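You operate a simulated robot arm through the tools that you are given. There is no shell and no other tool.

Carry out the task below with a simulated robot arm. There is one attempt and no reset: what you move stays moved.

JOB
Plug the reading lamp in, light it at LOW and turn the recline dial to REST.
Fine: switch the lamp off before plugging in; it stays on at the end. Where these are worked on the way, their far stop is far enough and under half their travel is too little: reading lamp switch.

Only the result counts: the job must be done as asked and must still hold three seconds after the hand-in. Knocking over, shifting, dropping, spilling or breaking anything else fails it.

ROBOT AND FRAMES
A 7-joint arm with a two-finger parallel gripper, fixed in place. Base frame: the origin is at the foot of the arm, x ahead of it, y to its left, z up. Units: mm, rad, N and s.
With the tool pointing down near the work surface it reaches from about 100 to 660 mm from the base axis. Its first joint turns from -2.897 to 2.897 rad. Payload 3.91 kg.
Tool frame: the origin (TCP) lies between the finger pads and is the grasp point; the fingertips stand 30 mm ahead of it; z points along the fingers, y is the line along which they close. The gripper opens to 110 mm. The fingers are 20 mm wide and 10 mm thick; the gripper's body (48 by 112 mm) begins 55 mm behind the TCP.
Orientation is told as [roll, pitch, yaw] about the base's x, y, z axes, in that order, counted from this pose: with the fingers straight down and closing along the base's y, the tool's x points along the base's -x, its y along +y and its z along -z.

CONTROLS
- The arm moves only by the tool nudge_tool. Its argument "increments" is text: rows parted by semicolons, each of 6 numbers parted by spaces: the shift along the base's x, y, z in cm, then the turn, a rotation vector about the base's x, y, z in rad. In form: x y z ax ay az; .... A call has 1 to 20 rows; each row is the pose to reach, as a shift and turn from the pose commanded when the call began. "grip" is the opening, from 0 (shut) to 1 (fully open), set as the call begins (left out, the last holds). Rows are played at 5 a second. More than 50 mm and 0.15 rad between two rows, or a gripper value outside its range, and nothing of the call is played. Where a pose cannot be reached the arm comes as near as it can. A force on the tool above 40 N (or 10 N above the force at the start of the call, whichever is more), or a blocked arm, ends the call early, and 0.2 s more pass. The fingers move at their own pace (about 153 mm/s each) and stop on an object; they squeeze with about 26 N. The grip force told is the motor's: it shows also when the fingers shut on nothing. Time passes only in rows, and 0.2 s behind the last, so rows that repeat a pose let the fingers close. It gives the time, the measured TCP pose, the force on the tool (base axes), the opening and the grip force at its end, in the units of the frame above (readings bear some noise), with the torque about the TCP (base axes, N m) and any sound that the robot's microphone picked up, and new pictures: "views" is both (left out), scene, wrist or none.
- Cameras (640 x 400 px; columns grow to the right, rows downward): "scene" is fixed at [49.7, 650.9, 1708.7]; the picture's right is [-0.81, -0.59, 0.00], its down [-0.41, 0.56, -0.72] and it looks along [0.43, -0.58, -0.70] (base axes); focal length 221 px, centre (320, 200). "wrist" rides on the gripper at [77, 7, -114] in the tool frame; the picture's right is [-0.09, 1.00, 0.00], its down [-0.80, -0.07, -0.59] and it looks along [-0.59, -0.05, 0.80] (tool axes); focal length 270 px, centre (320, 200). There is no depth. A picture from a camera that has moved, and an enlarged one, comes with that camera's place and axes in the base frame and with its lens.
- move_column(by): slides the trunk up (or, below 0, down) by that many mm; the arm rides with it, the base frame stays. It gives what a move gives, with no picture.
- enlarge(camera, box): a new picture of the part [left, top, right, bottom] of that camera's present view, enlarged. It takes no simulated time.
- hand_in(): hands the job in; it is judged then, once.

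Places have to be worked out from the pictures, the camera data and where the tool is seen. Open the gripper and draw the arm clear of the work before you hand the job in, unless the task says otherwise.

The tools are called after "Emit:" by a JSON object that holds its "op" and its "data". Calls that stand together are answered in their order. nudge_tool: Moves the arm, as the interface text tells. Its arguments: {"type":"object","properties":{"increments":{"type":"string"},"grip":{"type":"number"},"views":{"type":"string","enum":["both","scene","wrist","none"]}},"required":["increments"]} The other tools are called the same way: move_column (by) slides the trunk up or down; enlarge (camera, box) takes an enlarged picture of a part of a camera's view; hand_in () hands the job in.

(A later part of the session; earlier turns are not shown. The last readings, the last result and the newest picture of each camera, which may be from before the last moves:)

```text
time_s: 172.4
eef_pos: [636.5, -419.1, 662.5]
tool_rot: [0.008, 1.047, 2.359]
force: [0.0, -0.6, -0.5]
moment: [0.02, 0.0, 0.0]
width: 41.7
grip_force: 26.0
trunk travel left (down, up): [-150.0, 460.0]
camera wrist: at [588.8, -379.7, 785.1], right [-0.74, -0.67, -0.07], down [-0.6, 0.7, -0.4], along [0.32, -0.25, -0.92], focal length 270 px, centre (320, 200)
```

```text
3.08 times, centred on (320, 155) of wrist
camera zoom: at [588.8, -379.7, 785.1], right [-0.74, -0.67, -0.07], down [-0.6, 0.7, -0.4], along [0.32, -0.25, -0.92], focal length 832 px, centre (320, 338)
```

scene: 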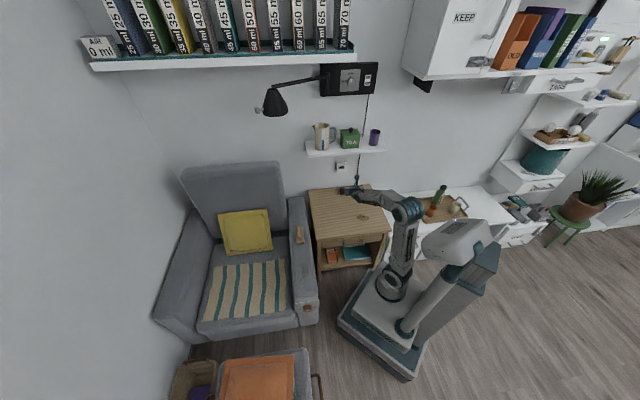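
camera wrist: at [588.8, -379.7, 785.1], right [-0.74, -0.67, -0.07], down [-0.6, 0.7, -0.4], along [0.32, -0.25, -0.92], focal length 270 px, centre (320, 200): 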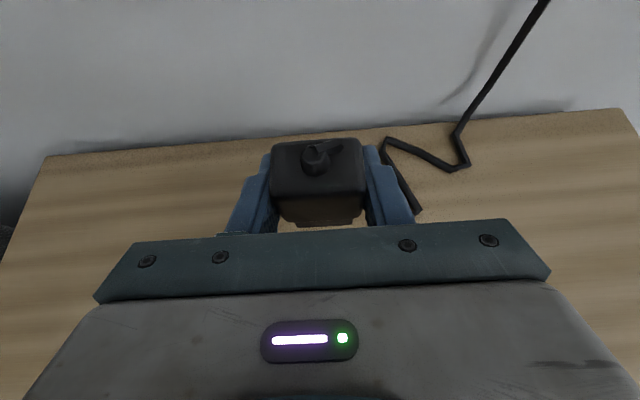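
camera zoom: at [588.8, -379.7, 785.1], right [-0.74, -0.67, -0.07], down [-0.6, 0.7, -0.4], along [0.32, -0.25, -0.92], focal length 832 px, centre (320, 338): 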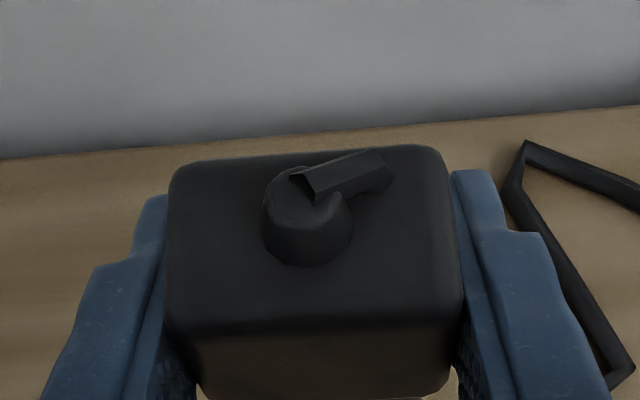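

Held upright. Carrying it back 150 mm toward the robot.

Emit:
{"op": "nudge_tool", "data": {"increments": "-0.7 0.4 0 0 0 0; -2 1.1 0 0 0 0; -3.6 1.9 0 0 0 0; -5.3 2.8 0 0 0 0; -7 3.8 0 0 0 0; -8.7 4.7 0 0 0 0; -10.4 5.6 0 0 0 0; -11.9 6.4 0 0 0 0; -13 7 0 0 0 0; -13.4 7.2 0 0 0 0; -13.4 7.2 -0.8 0 0 0; -13.4 7.2 -1.6 0 0 0; -13.4 7.2 -2.2 0 0 0; -13.4 7.2 -2.6 0 0 0; -13.4 7.2 -2.8 0 0 0; -13.4 7.2 -2.8 0 0 0", "grip": 0, "views": "both"}}

Emit:
{"op": "enlarge", "data": {"camera": "scene", "box": [340, 180, 370, 205]}}

```text
time_s: 175.8
eef_pos: [501.9, -348.3, 632.8]
tool_rot: [0.007, 1.046, 2.358]
force: [0.2, -0.6, -0.7]
moment: [0.01, 0.0, 0.0]
width: 41.6
grip_force: 26.2
trunk travel left (down, up): [-150.0, 460.0]
camera wrist: at [454.4, -307.9, 756.2], right [-0.74, -0.67, -0.07], down [-0.6, 0.7, -0.4], along [0.32, -0.25, -0.92], focal length 270 px, centre (320, 200)
```

scene: 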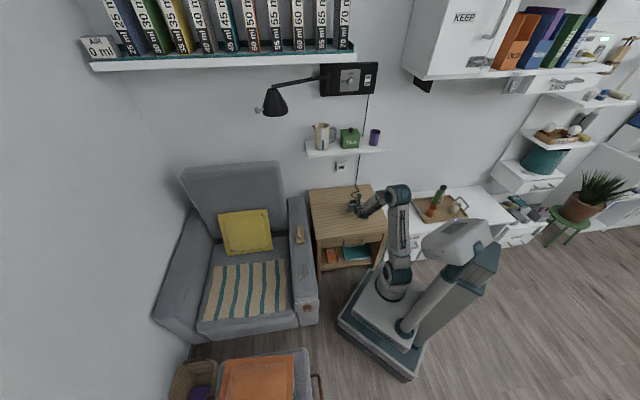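
wrist: 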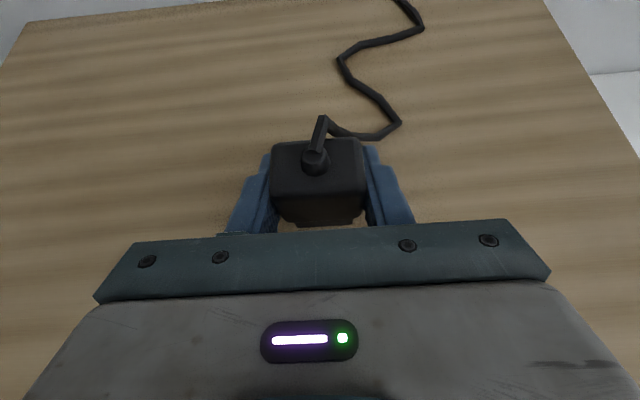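

```text
16.00 times, centred on (355, 192) of scene
camera zoom: at [49.7, 650.9, 1708.7], right [-0.81, -0.59, 0.0], down [-0.41, 0.56, -0.72], along [0.43, -0.58, -0.7], focal length 3540 px, centre (-240, 320)
```

zoom: 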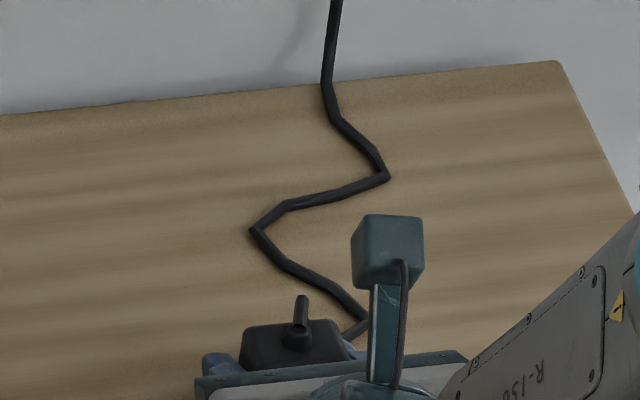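

Nearly down; lowering another 2 mm to touch the table.

Emit:
{"op": "nudge_tool", "data": {"increments": "0 0 -0.1 0 0 0; 0 0 -0.15 0 0 0; 0 0 -0.2 0 0 0; 0 0 -0.2 0 0 0", "grip": 0, "views": "none"}}

```text
time_s: 176.8
eef_pos: [502.0, -347.6, 633.6]
tool_rot: [0.005, 1.051, 2.358]
force: [0.4, -0.2, 8.4]
moment: [0.02, -0.12, 0.02]
width: 41.6
grip_force: 26.3
trunk travel left (down, up): [-150.0, 460.0]
```

Touching (8 N). Releasing and checking that it stands.

Emit:
{"op": "nudge_tool", "data": {"increments": "0 0 0.1 0 0 0; 0 0 0.1 0 0 0; 0 0 0.1 0 0 0", "grip": 0.55, "views": "wrist"}}

Emit:
{"op": "enlarge", "data": {"camera": "wrist", "box": [240, 90, 400, 220]}}

```text
time_s: 177.6
eef_pos: [501.0, -346.5, 632.7]
tool_rot: [0.007, 1.048, 2.357]
force: [-0.1, 0.4, -0.1]
moment: [-0.01, 0.02, 0.01]
width: 60.5
grip_force: 0.1
trunk travel left (down, up): [-150.0, 460.0]
camera wrist: at [454.0, -307.6, 755.6], right [-0.74, -0.67, -0.07], down [-0.59, 0.7, -0.4], along [0.32, -0.25, -0.92], focal length 270 px, centre (320, 200)
```

wrist: 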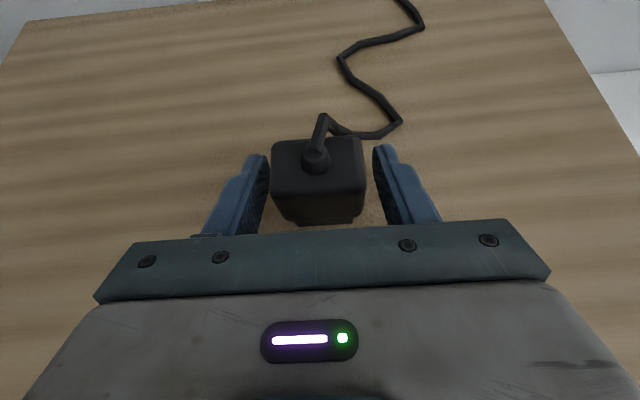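

```text
3.08 times, centred on (320, 155) of wrist
camera zoom: at [454.0, -307.6, 755.6], right [-0.74, -0.67, -0.07], down [-0.59, 0.7, -0.4], along [0.32, -0.25, -0.92], focal length 832 px, centre (320, 338)
```

zoom: 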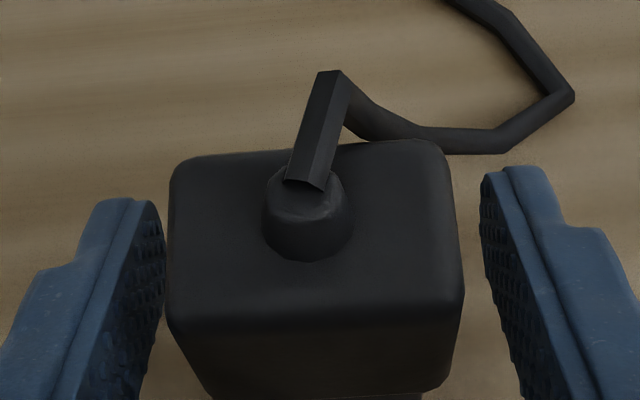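

It stands steadily. Backing out along the tool axis, rising, then turning the tool straight down above the plug.

Emit:
{"op": "nudge_tool", "data": {"increments": "-1 1 0.8 0 0 0; -2.5 2.5 2 0 0 0; -4.3 4.3 3.5 0 0 0; -5.5 5.5 6 0 0 0; -6 6 9.5 0 0 0; -6 6 13 0 0 0; -6 6 13 0 0 0", "grip": 0.55, "views": "none"}}

Emit:
{"op": "nudge_tool", "data": {"increments": "0 0 0.3 0.093 0.093 0; 0 0 0.6 0.185 0.185 0; 0 0 0.9 0.278 0.278 0; 0 0 1 0.37 0.37 0; 0 0 1 0.463 0.463 0; 0 0 1 0.555 0.555 0; 0 0 1 0.648 0.648 0; 0 0 1 0.74 0.74 0; 0 0 1 0.74 0.74 0", "grip": 0.55, "views": "both"}}

```text
time_s: 179.2
eef_pos: [440.9, -287.7, 763.4]
tool_rot: [0.008, 1.048, 2.358]
force: [0.2, -0.1, 0.6]
moment: [0.01, 0.0, 0.03]
width: 60.5
grip_force: 0.1
trunk travel left (down, up): [-150.0, 460.0]
```

```text
time_s: 181.2
eef_pos: [441.8, -286.5, 773.0]
tool_rot: [0.004, 0.001, 2.357]
force: [-0.8, -0.4, 0.1]
moment: [-0.03, -0.02, -0.01]
width: 60.7
grip_force: 0.0
out of reach, approached as far as the arm can: row 2
trunk travel left (down, up): [-150.0, 460.0]
camera wrist: at [492.0, -345.1, 887.1], right [-0.77, -0.64, 0.01], down [-0.51, 0.62, 0.59], along [-0.39, 0.45, -0.8], focal length 270 px, centre (320, 200)
```

scene: 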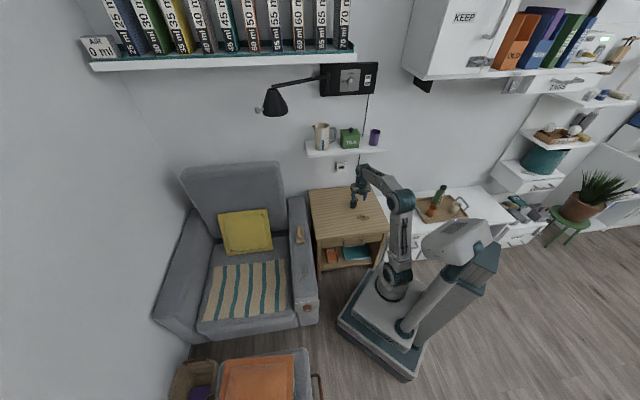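
wrist: 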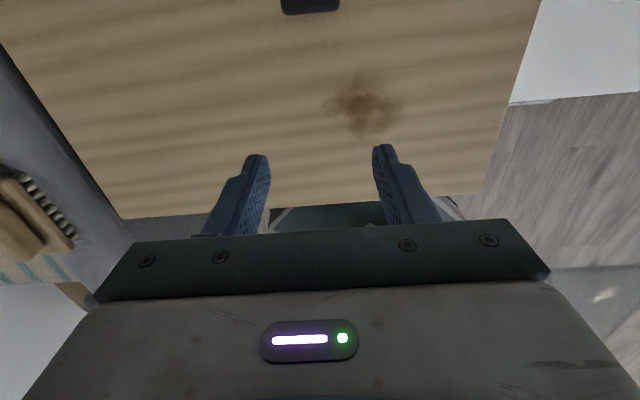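

Tool is vertical. Moving over the standing plug, keeping low because of the shelf above.

Emit:
{"op": "nudge_tool", "data": {"increments": "1 -1 -1.5 0 0 0; 2.5 -2.5 -3 0 0 0; 4 -4 -3.8 0 0 0; 5.3 -5.2 -3.8 0 0 0; 6 -5.9 -3.8 0 0 0; 6 -5.9 -3.8 0 0 0", "grip": 0.55, "views": "wrist"}}

Emit:
{"op": "enlarge", "data": {"camera": "wrist", "box": [240, 80, 400, 210]}}

```text
time_s: 182.6
eef_pos: [500.9, -347.1, 734.4]
tool_rot: [0.003, -0.001, 2.357]
force: [-0.3, -0.8, -0.9]
moment: [0.0, 0.03, -0.01]
width: 60.4
grip_force: 0.0
trunk travel left (down, up): [-150.0, 460.0]
camera wrist: at [551.8, -404.6, 848.3], right [-0.77, -0.64, 0.01], down [-0.51, 0.62, 0.59], along [-0.39, 0.45, -0.8], focal length 270 px, centre (320, 200)
```

wrist: 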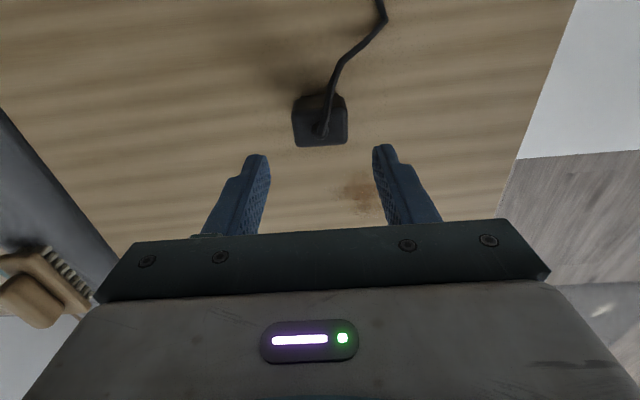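

```text
3.08 times, centred on (320, 145) of wrist
camera zoom: at [551.8, -404.6, 848.3], right [-0.77, -0.64, 0.01], down [-0.51, 0.62, 0.59], along [-0.39, 0.45, -0.8], focal length 832 px, centre (320, 369)
```

zoom: 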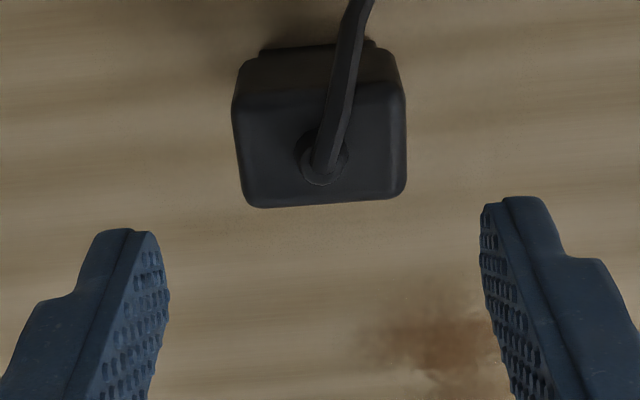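

The plug is centred about 2 mm to the left (+u) of the tool. Correcting and descending so the fingertips end just above the body's lower edge.

Emit:
{"op": "nudge_tool", "data": {"increments": "0.13 0.13 -1.5 0 0 0; 0.13 0.13 -3.5 0 0 0; 0.13 0.13 -5.5 0 0 0; 0.13 0.13 -7 0 0 0; 0.13 0.13 -8 0 0 0; 0.13 0.13 -8.3 0 0 0; 0.13 0.13 -8.3 0 0 0", "grip": 0.55, "views": "wrist"}}

Emit:
{"op": "enlarge", "data": {"camera": "wrist", "box": [240, 90, 400, 220]}}

Emit:
{"op": "enlarge", "data": {"camera": "scene", "box": [340, 180, 370, 205]}}

```text
time_s: 184.2
eef_pos: [504.2, -346.3, 650.6]
tool_rot: [0.007, -0.001, 2.357]
force: [0.3, 0.1, 0.1]
moment: [0.0, 0.04, -0.03]
width: 60.5
grip_force: 0.1
trunk travel left (down, up): [-150.0, 460.0]
camera wrist: at [554.2, -403.7, 764.6], right [-0.77, -0.64, 0.01], down [-0.51, 0.62, 0.59], along [-0.39, 0.45, -0.8], focal length 270 px, centre (320, 200)
```

wrist: 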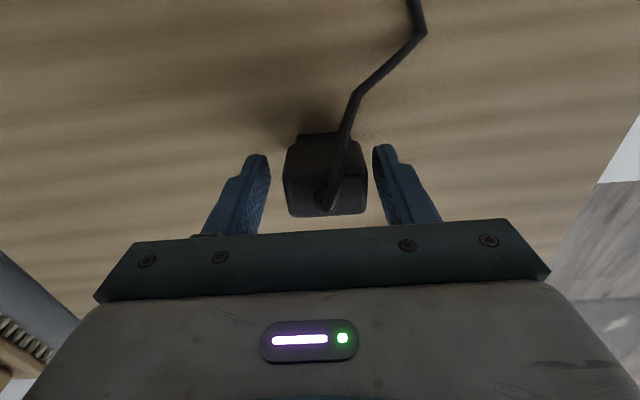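

```text
3.08 times, centred on (320, 155) of wrist
camera zoom: at [554.2, -403.7, 764.6], right [-0.77, -0.64, 0.01], down [-0.51, 0.62, 0.59], along [-0.39, 0.45, -0.8], focal length 832 px, centre (320, 338)
```

zoom: 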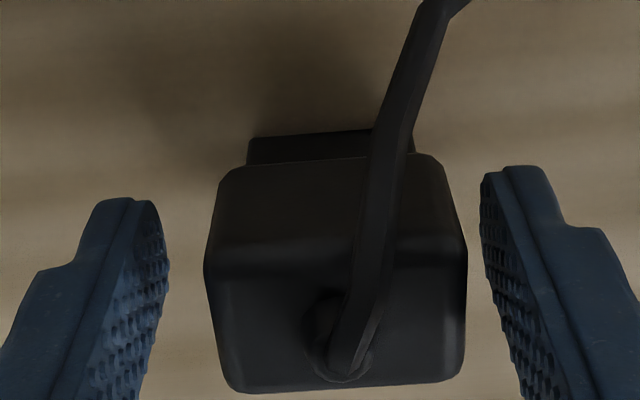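

```text
16.00 times, centred on (355, 192) of scene
camera zoom: at [49.7, 650.9, 1708.7], right [-0.81, -0.59, 0.0], down [-0.41, 0.56, -0.72], along [0.43, -0.58, -0.7], focal length 3540 px, centre (-240, 320)
```

zoom: 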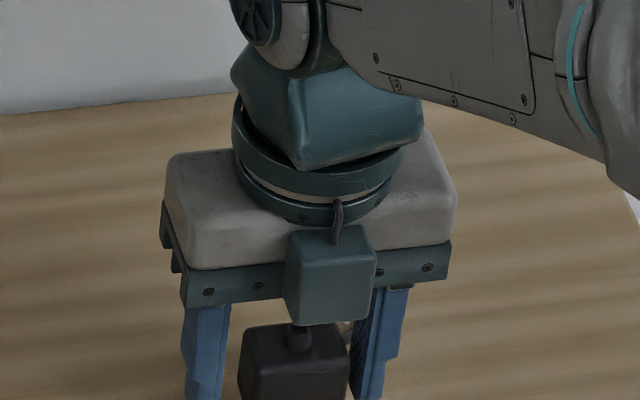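

Aligned. Small 1.3 mm centring shift, then closing and lifting slowly.

Emit:
{"op": "nudge_tool", "data": {"increments": "-0.09 -0.09 0 0 0 0; -0.09 -0.09 0 0 0 0", "grip": 0.55, "views": "none"}}

Emit:
{"op": "nudge_tool", "data": {"increments": "0 0 0 0 0 0; 0 0 0 0 0 0; 0 0 0 0 0 0; 0 0 0 0 0 0; 0 0 0.2 0 0 0; 0 0 0.6 0 0 0; 0 0 1.2 0 0 0; 0 0 2 0 0 0; 0 0 3 0 0 0; 0 0 4 0 0 0; 0 0 5 0 0 0; 0 0 6 0 0 0; 0 0 6 0 0 0", "grip": 0, "views": "wrist"}}

Emit:
{"op": "enlarge", "data": {"camera": "wrist", "box": [240, 90, 400, 220]}}

```text
time_s: 184.8
eef_pos: [503.2, -345.9, 650.9]
tool_rot: [0.006, 0.001, 2.356]
force: [0.3, -0.2, 0.3]
moment: [-0.01, -0.01, -0.03]
width: 60.9
grip_force: 0.0
trunk travel left (down, up): [-150.0, 460.0]
```

```text
time_s: 187.6
eef_pos: [502.8, -346.2, 711.4]
tool_rot: [0.005, 0.0, 2.358]
force: [0.2, 0.3, -1.1]
moment: [-0.01, 0.0, 0.02]
width: 41.2
grip_force: 26.3
trunk travel left (down, up): [-150.0, 460.0]
camera wrist: at [552.9, -403.9, 825.8], right [-0.77, -0.64, 0.01], down [-0.51, 0.62, 0.59], along [-0.39, 0.45, -0.8], focal length 270 px, centre (320, 200)
```

wrist: 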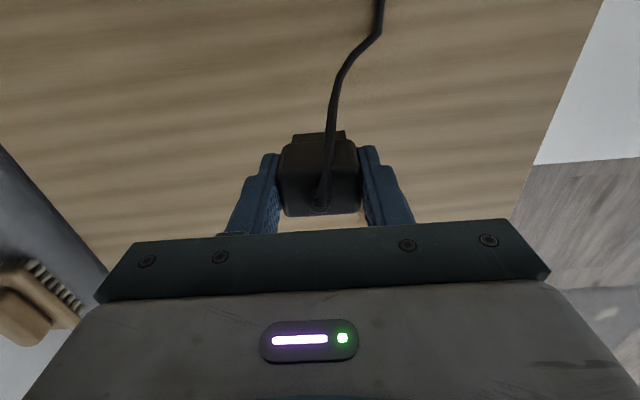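

```text
3.08 times, centred on (320, 155) of wrist
camera zoom: at [552.9, -403.9, 825.8], right [-0.77, -0.64, 0.01], down [-0.51, 0.62, 0.59], along [-0.39, 0.45, -0.8], focal length 832 px, centre (320, 338)
```

zoom: 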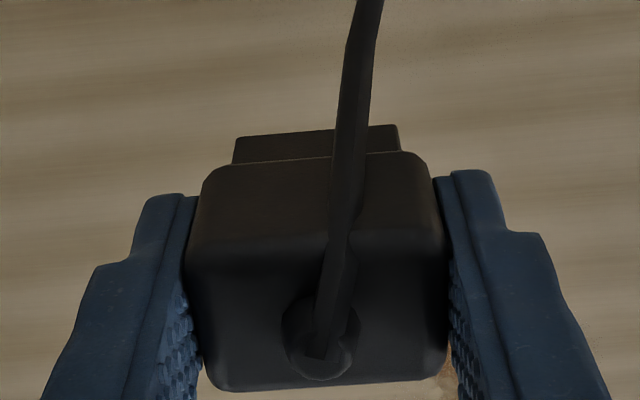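

Held solidly, blade along the tool axis. Now pitching the tool level so the blade points at the wall.

Emit:
{"op": "nudge_tool", "data": {"increments": "-0.2 0.2 0.5 -0.07 -0.07 0; -0.5 0.5 1 -0.14 -0.14 0; -0.8 0.8 1.5 -0.22 -0.22 0; -1 1 2.2 -0.3 -0.3 0; -1 1 2.9 -0.38 -0.38 0; -1 1 3.6 -0.46 -0.46 0; -1 1 4.3 -0.54 -0.54 0; -1 1 5 -0.62 -0.62 0; -1 1 5.6 -0.7 -0.7 0; -1 1 6.2 -0.78 -0.78 0; -1 1 6.7 -0.86 -0.86 0; -1 1 7 -0.94 -0.94 0; -1 1 7 -1.02 -1.02 0; -1 1 7 -1.1107 -1.1107 0; -1 1 7 -1.1107 -1.1107 0", "grip": 0, "views": "both"}}

Emit:
{"op": "enlarge", "data": {"camera": "wrist", "box": [240, 60, 400, 220]}}

```text
time_s: 190.8
eef_pos: [492.3, -335.2, 781.1]
tool_rot: [2.892, 1.568, -1.04]
force: [-0.8, 0.3, -1.0]
moment: [0.0, 0.05, 0.01]
width: 41.5
grip_force: 26.2
out of reach, approached as far as the arm can: row 9, 10, 14
trunk travel left (down, up): [-150.0, 460.0]
camera wrist: at [406.6, -257.8, 857.9], right [-0.71, -0.7, -0.09], down [-0.37, 0.47, -0.8], along [0.6, -0.54, -0.59], focal length 270 px, centre (320, 200)
```

scene: 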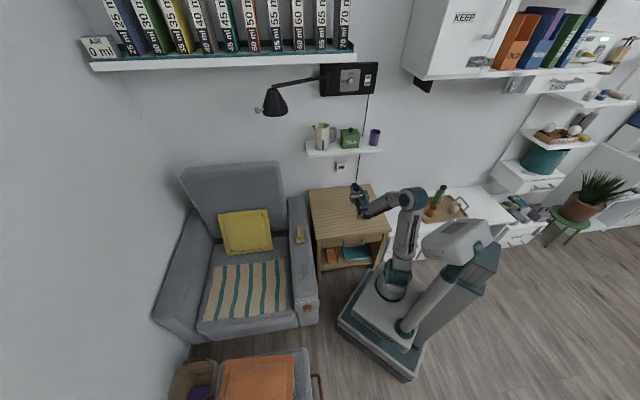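
wrist: 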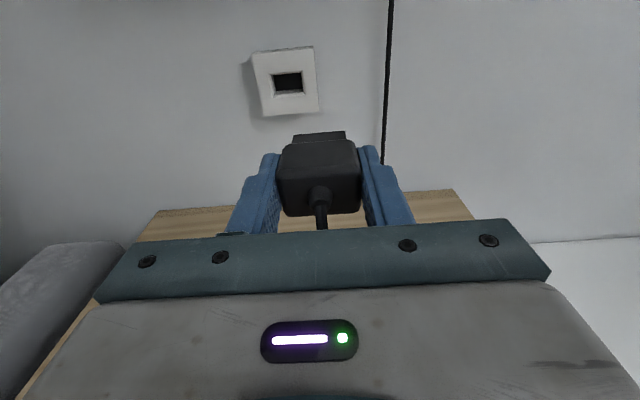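

```text
2.50 times, centred on (320, 140) of wrist
camera zoom: at [406.6, -257.8, 857.9], right [-0.71, -0.7, -0.09], down [-0.37, 0.47, -0.8], along [0.6, -0.54, -0.59], focal length 676 px, centre (320, 350)
```

zoom: 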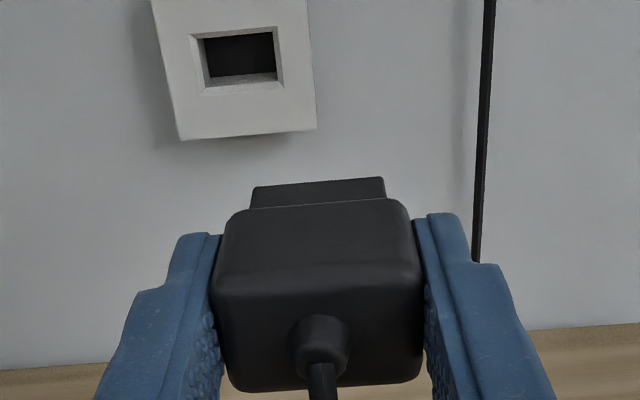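

The view is ideal: plug level, slot visible. I need about +39 mm lateral and +2 mm vertical. Moving to just short of the socket.

Emit:
{"op": "nudge_tool", "data": {"increments": "0.6 -0.3 0.1 0 0 0; 1.8 -1 0.2 0 0 0; 3.2 -1.9 0.25 0 0 0; 4.8 -2.9 0.25 0 0 0; 6.4 -3.9 0.25 0 0 0; 8 -4.9 0.25 0 0 0; 9.6 -5.9 0.25 0 0 0; 11.2 -6.9 0.25 0 0 0; 12.6 -7.8 0.25 0 0 0; 13.8 -8.5 0.25 0 0 0; 14.66 -9.09 0.25 0 0 0; 14.66 -9.09 0.25 0 0 0", "grip": 0, "views": "both"}}

Emit:
{"op": "enlarge", "data": {"camera": "wrist", "box": [250, 80, 390, 190]}}

Emit:
{"op": "enlarge", "data": {"camera": "scene", "box": [332, 155, 362, 180]}}

```text
time_s: 193.4
eef_pos: [638.3, -426.9, 784.3]
tool_rot: [1.894, 1.568, -2.041]
force: [-0.1, -0.1, -0.4]
moment: [0.03, 0.01, -0.02]
width: 41.6
grip_force: 25.7
trunk travel left (down, up): [-150.0, 460.0]
camera wrist: at [553.1, -350.6, 860.7], right [-0.71, -0.7, -0.09], down [-0.37, 0.47, -0.8], along [0.6, -0.54, -0.59], focal length 270 px, centre (320, 200)
```

scene: 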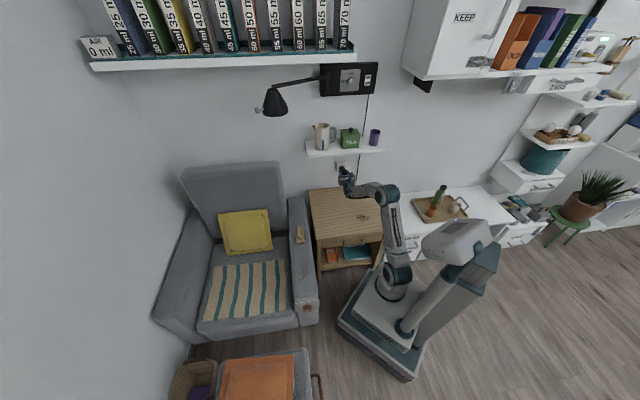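
wrist: 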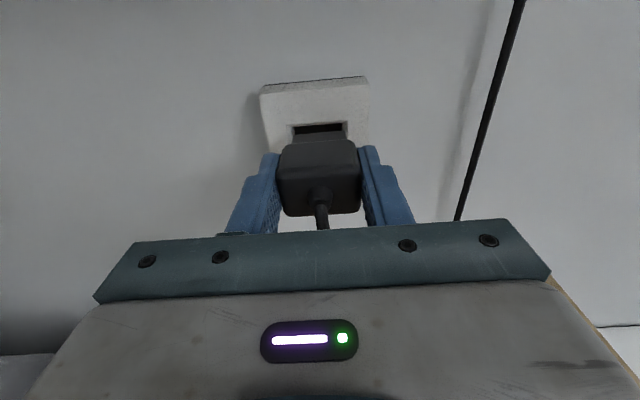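

```text
3.64 times, centred on (320, 135) of wrist
camera zoom: at [553.1, -350.6, 860.7], right [-0.71, -0.7, -0.09], down [-0.37, 0.47, -0.8], along [0.6, -0.54, -0.59], focal length 983 px, centre (320, 436)
```

zoom: 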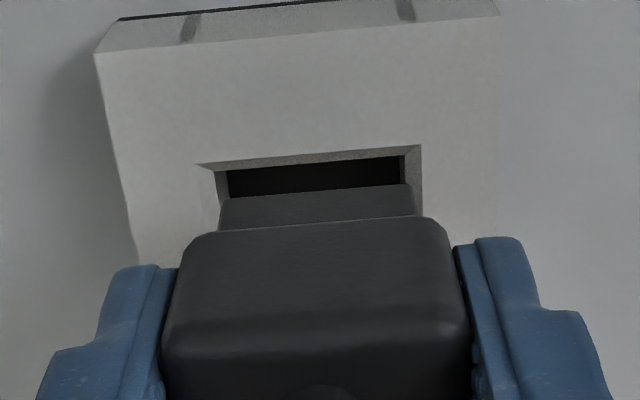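

```text
16.00 times, centred on (347, 168) of scene
camera zoom: at [49.7, 650.9, 1708.7], right [-0.81, -0.59, 0.0], down [-0.41, 0.56, -0.72], along [0.43, -0.58, -0.7], focal length 3540 px, centre (-112, 720)
```

zoom: 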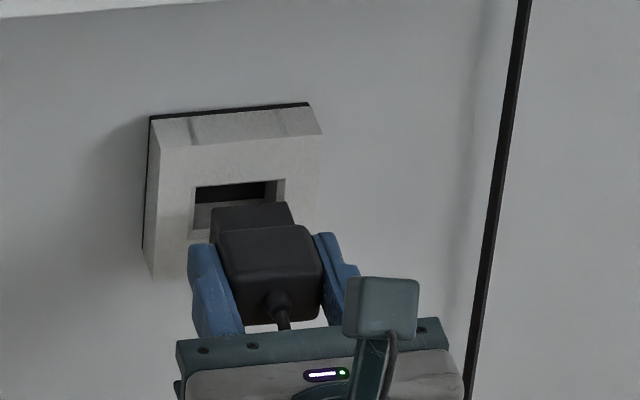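

Lateral alignment is spot on and the blade top is about level with the slot's inner top edge, so I'll lower 0.8 mm and advance 15 mm gently.

Emit:
{"op": "nudge_tool", "data": {"increments": "0.14 -0.14 -0.08 0 0 0; 0.35 -0.35 -0.08 0 0 0; 0.57 -0.57 -0.08 0 0 0; 0.78 -0.78 -0.08 0 0 0; 0.92 -0.92 -0.08 0 0 0; 1.06 -1.06 -0.08 0 0 0; 1.06 -1.06 -0.08 0 0 0", "grip": 0, "views": "wrist"}}

Emit:
{"op": "enlarge", "data": {"camera": "wrist", "box": [250, 80, 390, 190]}}

```text
time_s: 195.0
eef_pos: [649.7, -436.5, 784.5]
tool_rot: [2.157, 1.569, -1.775]
force: [0.2, -0.7, -1.2]
moment: [0.02, 0.0, 0.0]
width: 41.6
grip_force: 25.6
trunk travel left (down, up): [-150.0, 460.0]
camera wrist: at [564.3, -360.0, 860.1], right [-0.71, -0.7, -0.09], down [-0.37, 0.47, -0.8], along [0.6, -0.54, -0.59], focal length 270 px, centre (320, 200)
```

wrist: 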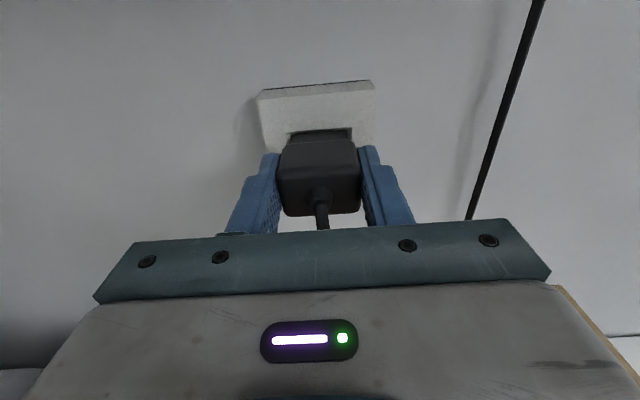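

```text
3.64 times, centred on (320, 135) of wrist
camera zoom: at [564.3, -360.0, 860.1], right [-0.71, -0.7, -0.09], down [-0.37, 0.47, -0.8], along [0.6, -0.54, -0.59], focal length 983 px, centre (320, 436)
```

zoom: 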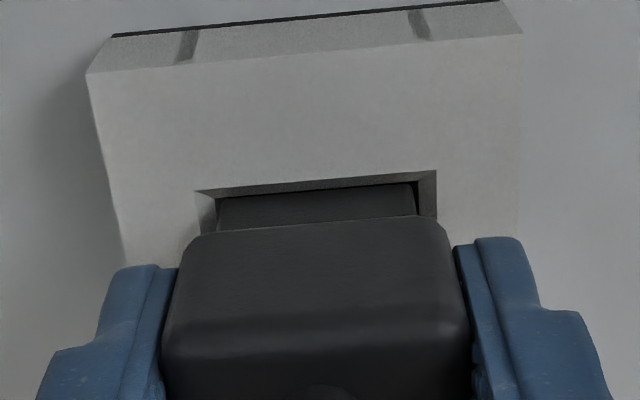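

Entering with no force. Continuing in 2 mm steps.

Emit:
{"op": "nudge_tool", "data": {"increments": "0.14 -0.14 0 0 0 0; 0.28 -0.28 0 0 0 0; 0.42 -0.42 0 0 0 0; 0.57 -0.57 0 0 0 0; 0.71 -0.71 0 0 0 0; 0.85 -0.85 0 0 0 0; 0.85 -0.85 0 0 0 0", "grip": 0, "views": "wrist"}}

Emit:
{"op": "enlarge", "data": {"camera": "wrist", "box": [250, 80, 390, 190]}}

```text
time_s: 196.6
eef_pos: [658.2, -446.0, 783.8]
tool_rot: [1.384, 1.57, -2.547]
force: [-0.2, 0.1, -2.1]
moment: [0.13, 0.07, -0.01]
width: 41.6
grip_force: 25.8
trunk travel left (down, up): [-150.0, 460.0]
camera wrist: at [573.1, -369.2, 859.1], right [-0.71, -0.7, -0.09], down [-0.37, 0.47, -0.8], along [0.6, -0.54, -0.59], focal length 270 px, centre (320, 200)
```

wrist: 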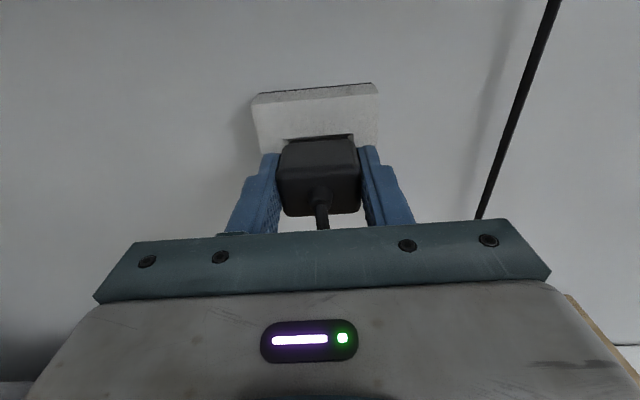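

```text
3.64 times, centred on (320, 135) of wrist
camera zoom: at [573.1, -369.2, 859.1], right [-0.71, -0.7, -0.09], down [-0.37, 0.47, -0.8], along [0.6, -0.54, -0.59], focal length 983 px, centre (320, 436)
```

zoom: 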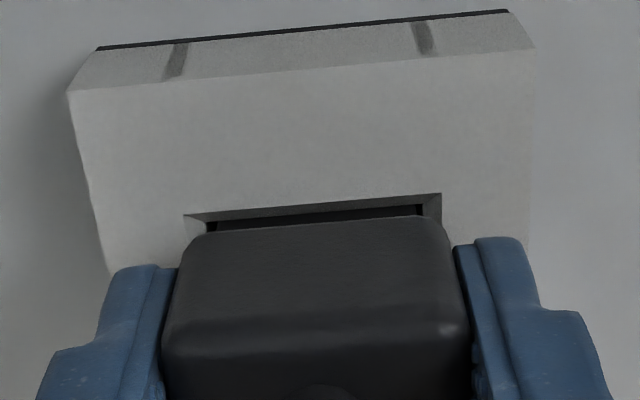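

Smooth: about 17 mm in with almost no force. Pushing home.

Emit:
{"op": "nudge_tool", "data": {"increments": "0.14 -0.14 0 0 0 0; 0.28 -0.28 0 0 0 0; 0.42 -0.42 0 0 0 0; 0.53 -0.53 0 0 0 0; 0.64 -0.64 0 0 0 0; 0.74 -0.74 0 0 0 0; 0.85 -0.85 0 0 0 0; 0.85 -0.85 0 0 0 0", "grip": 0, "views": "wrist"}}

Emit:
{"op": "enlarge", "data": {"camera": "wrist", "box": [250, 80, 390, 190]}}

Emit:
{"op": "enlarge", "data": {"camera": "scene", "box": [332, 155, 362, 180]}}

```text
time_s: 198.3
eef_pos: [665.7, -454.0, 783.3]
tool_rot: [0.082, 1.567, 2.43]
force: [-20.8, 15.1, 0.3]
moment: [-0.17, -0.3, 0.47]
width: 41.6
grip_force: 26.1
trunk travel left (down, up): [-150.0, 460.0]
stopped in row 8: the force on the tool passed its limit at 41 N (the readings are from after the stop); the commanded pose is now the measured one
camera wrist: at [579.3, -375.4, 859.5], right [-0.71, -0.7, -0.09], down [-0.37, 0.47, -0.8], along [0.6, -0.53, -0.59], focal length 270 px, centre (320, 200)
```

wrist: 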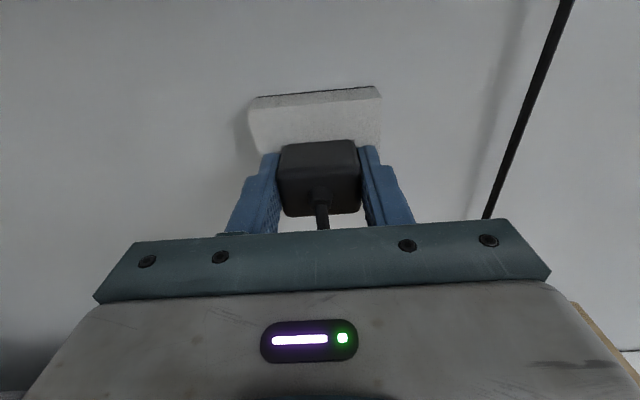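

```text
3.64 times, centred on (320, 135) of wrist
camera zoom: at [579.3, -375.4, 859.5], right [-0.71, -0.7, -0.09], down [-0.37, 0.47, -0.8], along [0.6, -0.53, -0.59], focal length 983 px, centre (320, 436)
```

zoom: 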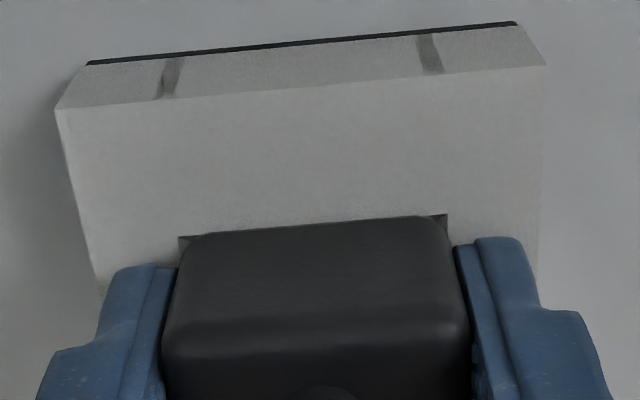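

```text
16.00 times, centred on (347, 168) of scene
camera zoom: at [49.7, 650.9, 1708.7], right [-0.81, -0.59, 0.0], down [-0.41, 0.56, -0.72], along [0.43, -0.58, -0.7], focal length 3540 px, centre (-112, 720)
```

zoom: 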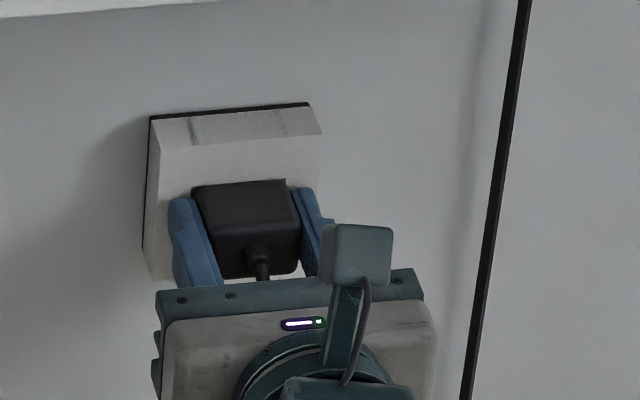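

Body is flush against the socket face and the force hit its limit, so it's seated. Releasing and checking.

Emit:
{"op": "nudge_tool", "data": {"increments": "0 0 0 0 0 0; 0 0 0 0 0 0; 0 0 0 0 0 0", "grip": 0.5, "views": "wrist"}}

Emit:
{"op": "enlarge", "data": {"camera": "scene", "box": [332, 155, 362, 180]}}

```text
time_s: 198.8
eef_pos: [661.7, -455.2, 782.7]
tool_rot: [0.311, 1.568, 2.654]
force: [-31.9, 14.3, 2.9]
moment: [-0.12, -0.26, 0.62]
width: 49.1
grip_force: 0.2
trunk travel left (down, up): [-150.0, 460.0]
stopped in row 2: the force on the tool passed its limit at 42 N (the readings are from after the stop); the commanded pose is now the measured one
camera wrist: at [577.2, -377.3, 859.6], right [-0.71, -0.7, -0.09], down [-0.37, 0.48, -0.8], along [0.6, -0.54, -0.59], focal length 270 px, centre (320, 200)
```

wrist: 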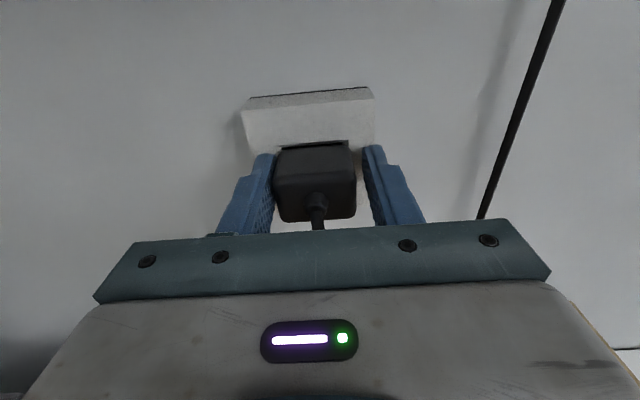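

```text
16.00 times, centred on (347, 168) of scene
camera zoom: at [49.7, 650.9, 1708.7], right [-0.81, -0.59, 0.0], down [-0.41, 0.56, -0.72], along [0.43, -0.58, -0.7], focal length 3540 px, centre (-112, 720)
```

zoom: 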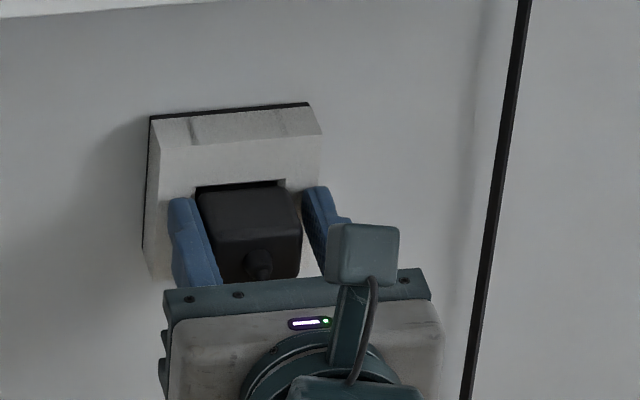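

The plug stays in the socket; the fingertips are rubbing the socket face. I'll ease straight back and open fully to clear.

Emit:
{"op": "nudge_tool", "data": {"increments": "-0.2 0.2 0 0 0 0; -0.4 0.4 0 0 0 0; -0.4 0.4 0 0 0 0", "grip": 0.48, "views": "wrist"}}

Emit:
{"op": "enlarge", "data": {"camera": "wrist", "box": [240, 80, 400, 220]}}

```text
time_s: 199.6
eef_pos: [660.1, -449.7, 780.5]
tool_rot: [0.207, 1.565, 2.555]
force: [-0.3, -0.6, 0.0]
moment: [0.04, 0.01, -0.03]
width: 52.5
grip_force: 0.0
trunk travel left (down, up): [-150.0, 460.0]
camera wrist: at [576.4, -373.3, 857.4], right [-0.71, -0.7, -0.09], down [-0.37, 0.48, -0.8], along [0.6, -0.53, -0.6], focal length 270 px, centre (320, 200)
```

wrist: 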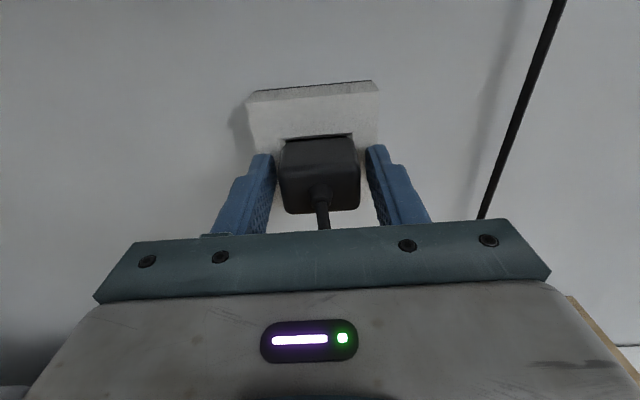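

```text
2.86 times, centred on (320, 150) of wrist
camera zoom: at [576.4, -373.3, 857.4], right [-0.71, -0.7, -0.09], down [-0.37, 0.48, -0.8], along [0.6, -0.53, -0.6], focal length 772 px, centre (320, 343)
```

zoom: 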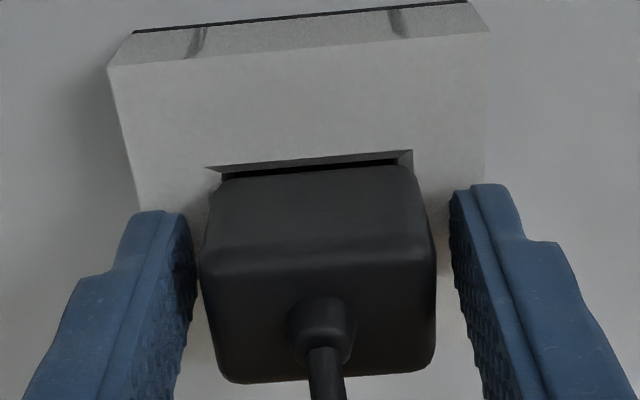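

The plug holds but sags a little, perhaps 2–3 mm proud. I'll retreat behind it, narrow the fingers to straddle the boot, and push the rear face fully home.

Emit:
{"op": "nudge_tool", "data": {"increments": "-0.7 0.7 0 0 0 0; -1.5 1.5 0 0 0 0; -2.3 2.3 0 0 0 0; -3 3 0 0 0 0; -3 3 0 0 0 0", "grip": 0.48, "views": "none"}}

Emit:
{"op": "nudge_tool", "data": {"increments": "0 0 0 0 0 0; 0 0 0 0 0 0", "grip": 0.22, "views": "wrist"}}

Emit:
{"op": "enlarge", "data": {"camera": "wrist", "box": [240, 60, 400, 220]}}

Emit:
{"op": "enlarge", "data": {"camera": "scene", "box": [332, 155, 362, 180]}}

```text
time_s: 200.8
eef_pos: [629.9, -420.0, 780.0]
tool_rot: [0.224, 1.564, 2.569]
force: [0.3, -0.3, 0.8]
moment: [-0.01, -0.04, -0.01]
width: 52.9
grip_force: 0.2
trunk travel left (down, up): [-150.0, 460.0]
```

```text
time_s: 201.4
eef_pos: [631.4, -420.2, 779.5]
tool_rot: [0.236, 1.564, 2.582]
force: [-0.1, 0.0, -0.8]
moment: [-0.01, 0.01, -0.02]
width: 24.3
grip_force: 0.0
trunk travel left (down, up): [-150.0, 460.0]
camera wrist: at [546.4, -343.3, 857.1], right [-0.71, -0.7, -0.09], down [-0.37, 0.48, -0.8], along [0.6, -0.53, -0.6], focal length 270 px, centre (320, 200)
```

wrist: 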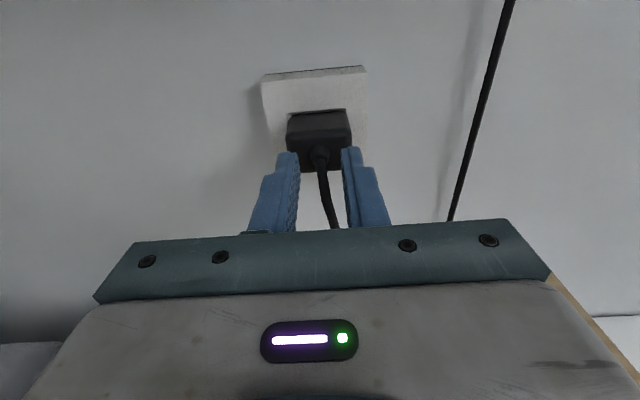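

```text
2.50 times, centred on (320, 140) of wrist
camera zoom: at [546.4, -343.3, 857.1], right [-0.71, -0.7, -0.09], down [-0.37, 0.48, -0.8], along [0.6, -0.53, -0.6], focal length 676 px, centre (320, 350)
```

zoom: 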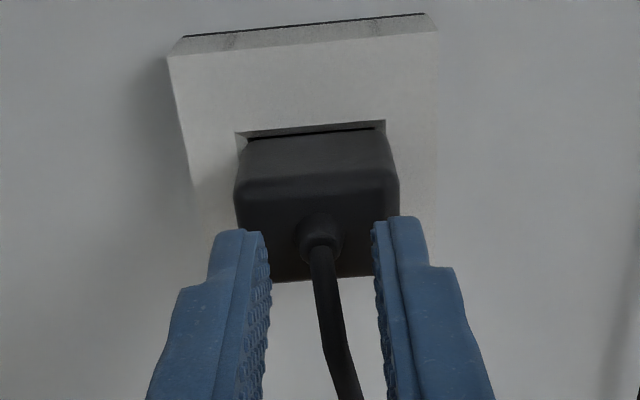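

```text
16.00 times, centred on (347, 168) of scene
camera zoom: at [49.7, 650.9, 1708.7], right [-0.81, -0.59, 0.0], down [-0.41, 0.56, -0.72], along [0.43, -0.58, -0.7], focal length 3540 px, centre (-112, 720)
```

zoom: 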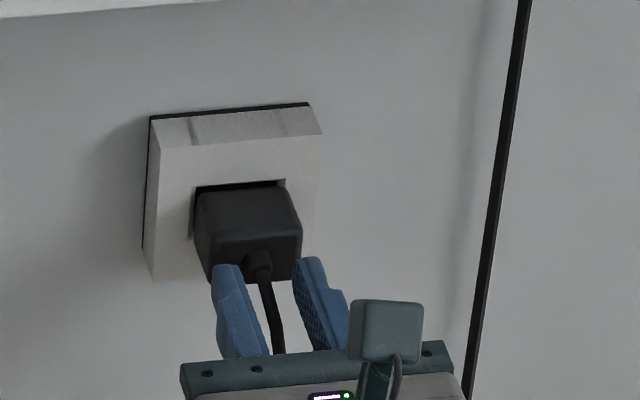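

Fingers straddle the boot, centred. Pushing the rear face forward until resistance.

Emit:
{"op": "nudge_tool", "data": {"increments": "0.4 -0.4 0.05 0 0 0; 0.7 -0.7 0.1 0 0 0; 0.9 -0.9 0.1 0 0 0; 1 -1 0.1 0 0 0; 1.1 -1.1 0.1 0 0 0; 1.2 -1.2 0.1 0 0 0; 1.3 -1.3 0.1 0 0 0; 1.4 -1.4 0.1 0 0 0; 1.5 -1.5 0.1 0 0 0; 1.6 -1.6 0.1 0 0 0; 1.7 -1.7 0.1 0 0 0", "grip": 0.22, "views": "wrist"}}

Emit:
{"op": "enlarge", "data": {"camera": "wrist", "box": [240, 60, 400, 220]}}

Emit:
{"op": "enlarge", "data": {"camera": "scene", "box": [332, 155, 362, 180]}}

```text
time_s: 202.5
eef_pos: [639.0, -427.4, 781.9]
tool_rot: [0.056, 1.563, 2.405]
force: [-26.9, 23.4, 4.2]
moment: [-0.1, -0.08, -0.08]
width: 23.8
grip_force: 0.2
trunk travel left (down, up): [-150.0, 460.0]
stopped in row 5: the force on the tool passed its limit at 43 N (the readings are from after the stop); the commanded pose is now the measured one
camera wrist: at [554.6, -350.6, 858.6], right [-0.71, -0.7, -0.09], down [-0.37, 0.48, -0.8], along [0.6, -0.53, -0.6], focal length 270 px, centre (320, 200)
```

wrist: 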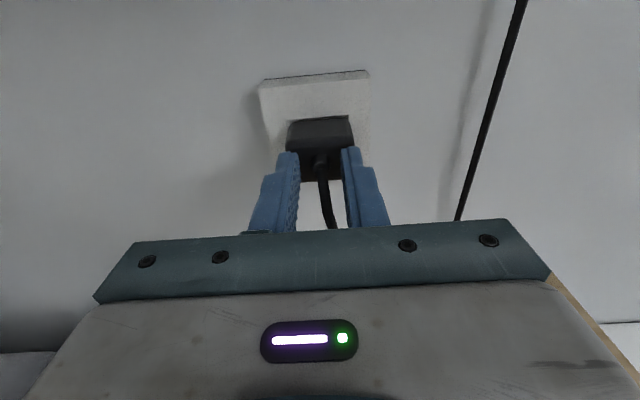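

```text
2.50 times, centred on (320, 140) of wrist
camera zoom: at [554.6, -350.6, 858.6], right [-0.71, -0.7, -0.09], down [-0.37, 0.48, -0.8], along [0.6, -0.53, -0.6], focal length 676 px, centre (320, 350)
```

zoom: 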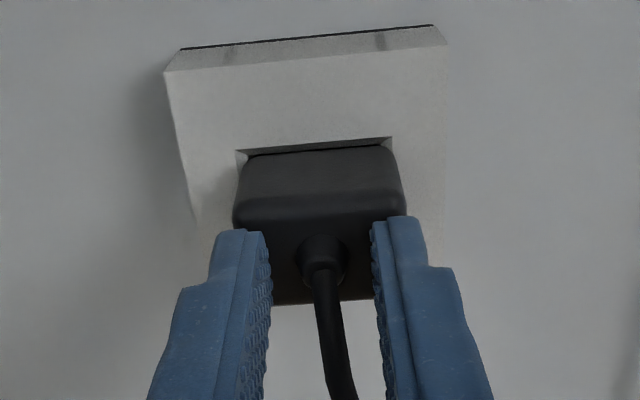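

```text
16.00 times, centred on (347, 168) of scene
camera zoom: at [49.7, 650.9, 1708.7], right [-0.81, -0.59, 0.0], down [-0.41, 0.56, -0.72], along [0.43, -0.58, -0.7], focal length 3540 px, centre (-112, 720)
```

zoom: 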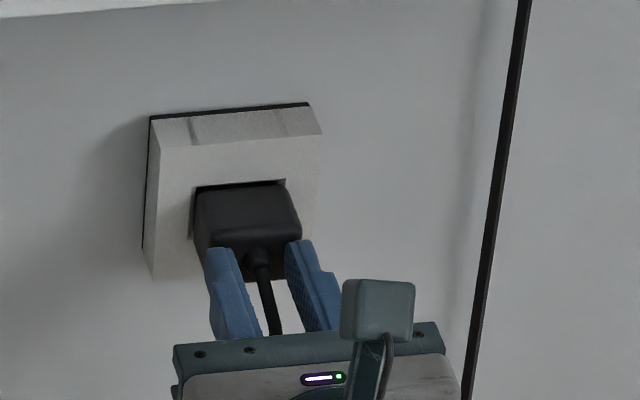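

The plug doesn't yield under 43 N, so it's home. Retreating straight back.

Emit:
{"op": "nudge_tool", "data": {"increments": "-1 1 0 0 0 0; -3 3 0 0 0 0; -5.5 5.5 0 0 0 0; -8.5 8.5 0 0 0 0; -11.5 11.5 0 0 0 0; -14.5 14.5 0 0 0 0; -14.5 14.5 0 0 0 0", "grip": 0.25, "views": "both"}}

Emit:
{"op": "enlarge", "data": {"camera": "scene", "box": [325, 150, 385, 200]}}

Emit:
{"op": "enlarge", "data": {"camera": "wrist", "box": [240, 40, 360, 130]}}

```text
time_s: 204.1
eef_pos: [495.0, -284.9, 776.1]
tool_rot: [0.157, 1.56, 2.505]
force: [0.3, 0.4, 0.5]
moment: [0.03, 0.01, -0.03]
width: 27.8
grip_force: 0.0
trunk travel left (down, up): [-150.0, 460.0]
camera wrist: at [411.1, -208.0, 854.8], right [-0.71, -0.7, -0.09], down [-0.37, 0.48, -0.79], along [0.6, -0.53, -0.6], focal length 270 px, centre (320, 200)
```

scene: 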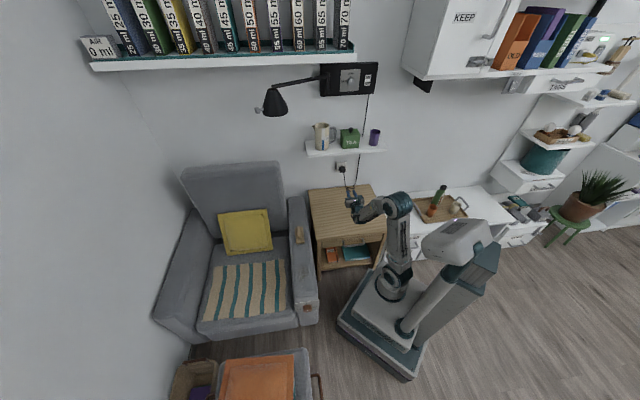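
wrist: 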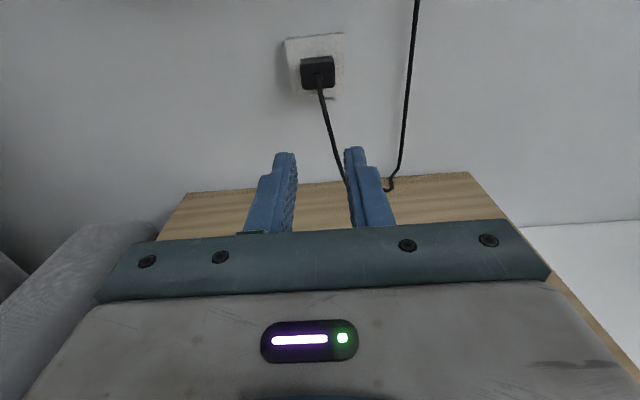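

```text
8.00 times, centred on (355, 175) of scene
camera zoom: at [49.7, 650.9, 1708.7], right [-0.81, -0.59, 0.0], down [-0.41, 0.56, -0.72], along [0.43, -0.58, -0.7], focal length 1770 px, centre (40, 400)
```

zoom: 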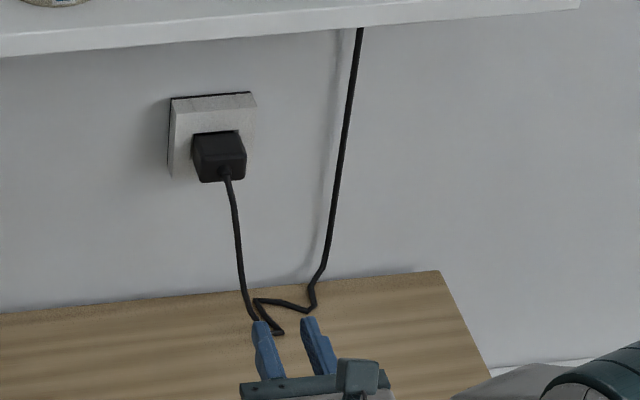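

```text
4.44 times, centred on (300, 85) of wrist
camera zoom: at [411.1, -208.0, 854.8], right [-0.71, -0.7, -0.09], down [-0.37, 0.48, -0.79], along [0.6, -0.53, -0.6], focal length 1201 px, centre (409, 711)
```

zoom: 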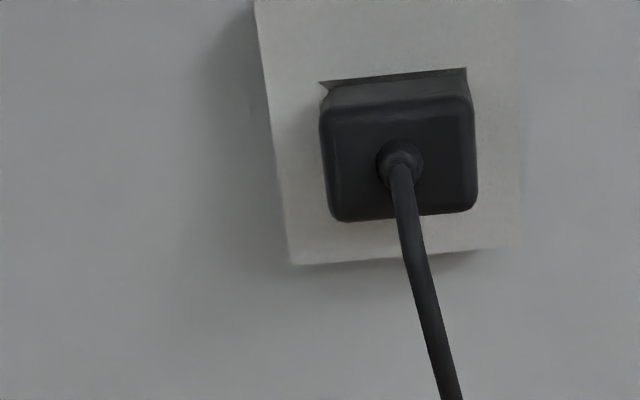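

The plug is fully in and the cord hangs freely. Next: the lamp switch. Closing the fingers and raising the trunk about 403 mm (the tool stays well in front of the shelf).

Emit:
{"op": "nudge_tool", "data": {"increments": "-1 1 0 0 0 0; -3.5 3.5 0 0 0 0; -6 5 0 0 0 0; -8 5.5 0 0 0 0; -8 5.5 0 0 0 0", "grip": 0, "views": "none"}}

Emit:
{"op": "move_column", "data": {"by": 403}}

Emit:
{"op": "nudge_tool", "data": {"increments": "0 0 3 0 0 0; -0.5 -0.5 7 0 0 0; -1.5 -1.5 11 0 0 0; -2.5 -2.5 14 0 0 0; -3.5 -3.5 15.5 0 0 0; -3.5 -3.5 15.5 0 0 0", "grip": 0, "views": "both"}}

```text
time_s: 205.3
eef_pos: [456.4, -243.7, 790.0]
tool_rot: [0.13, 1.561, 2.477]
force: [0.5, 0.0, -0.2]
moment: [0.0, -0.02, -0.01]
width: 0.2
grip_force: 26.0
out of reach, approached as far as the arm can: row 3, 4, 5
trunk travel left (down, up): [-150.0, 460.0]
```

```text
refused: 403 is not a number from -400 to 400
```

```text
time_s: 206.7
eef_pos: [419.8, -280.3, 943.9]
tool_rot: [0.131, 1.561, 2.479]
force: [-0.7, -0.5, 0.4]
moment: [0.01, 0.0, -0.03]
width: 0.0
grip_force: 26.3
trunk travel left (down, up): [-150.0, 460.0]
camera wrist: at [335.2, -201.9, 1021.0], right [-0.71, -0.7, -0.09], down [-0.37, 0.48, -0.79], along [0.6, -0.53, -0.6], focal length 270 px, centre (320, 200)
```

scene: 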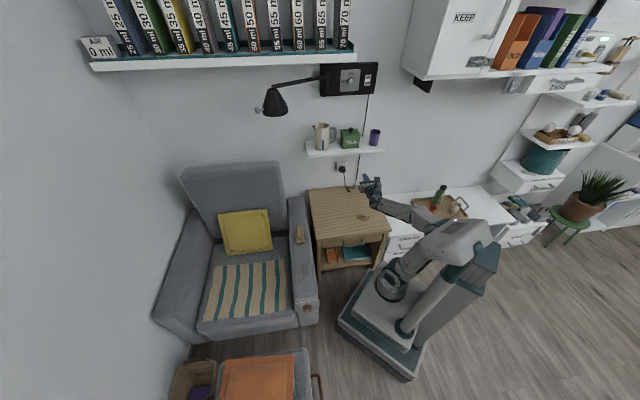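
wrist: 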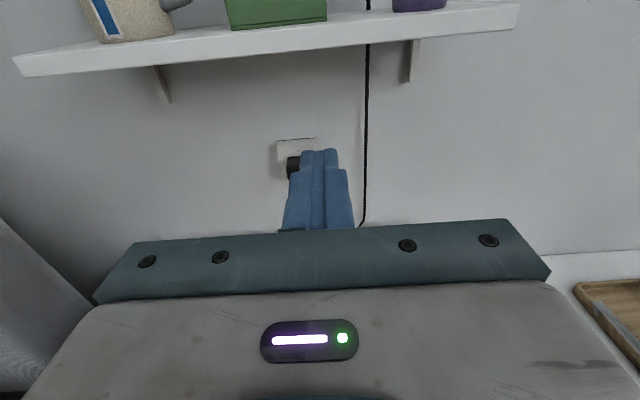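

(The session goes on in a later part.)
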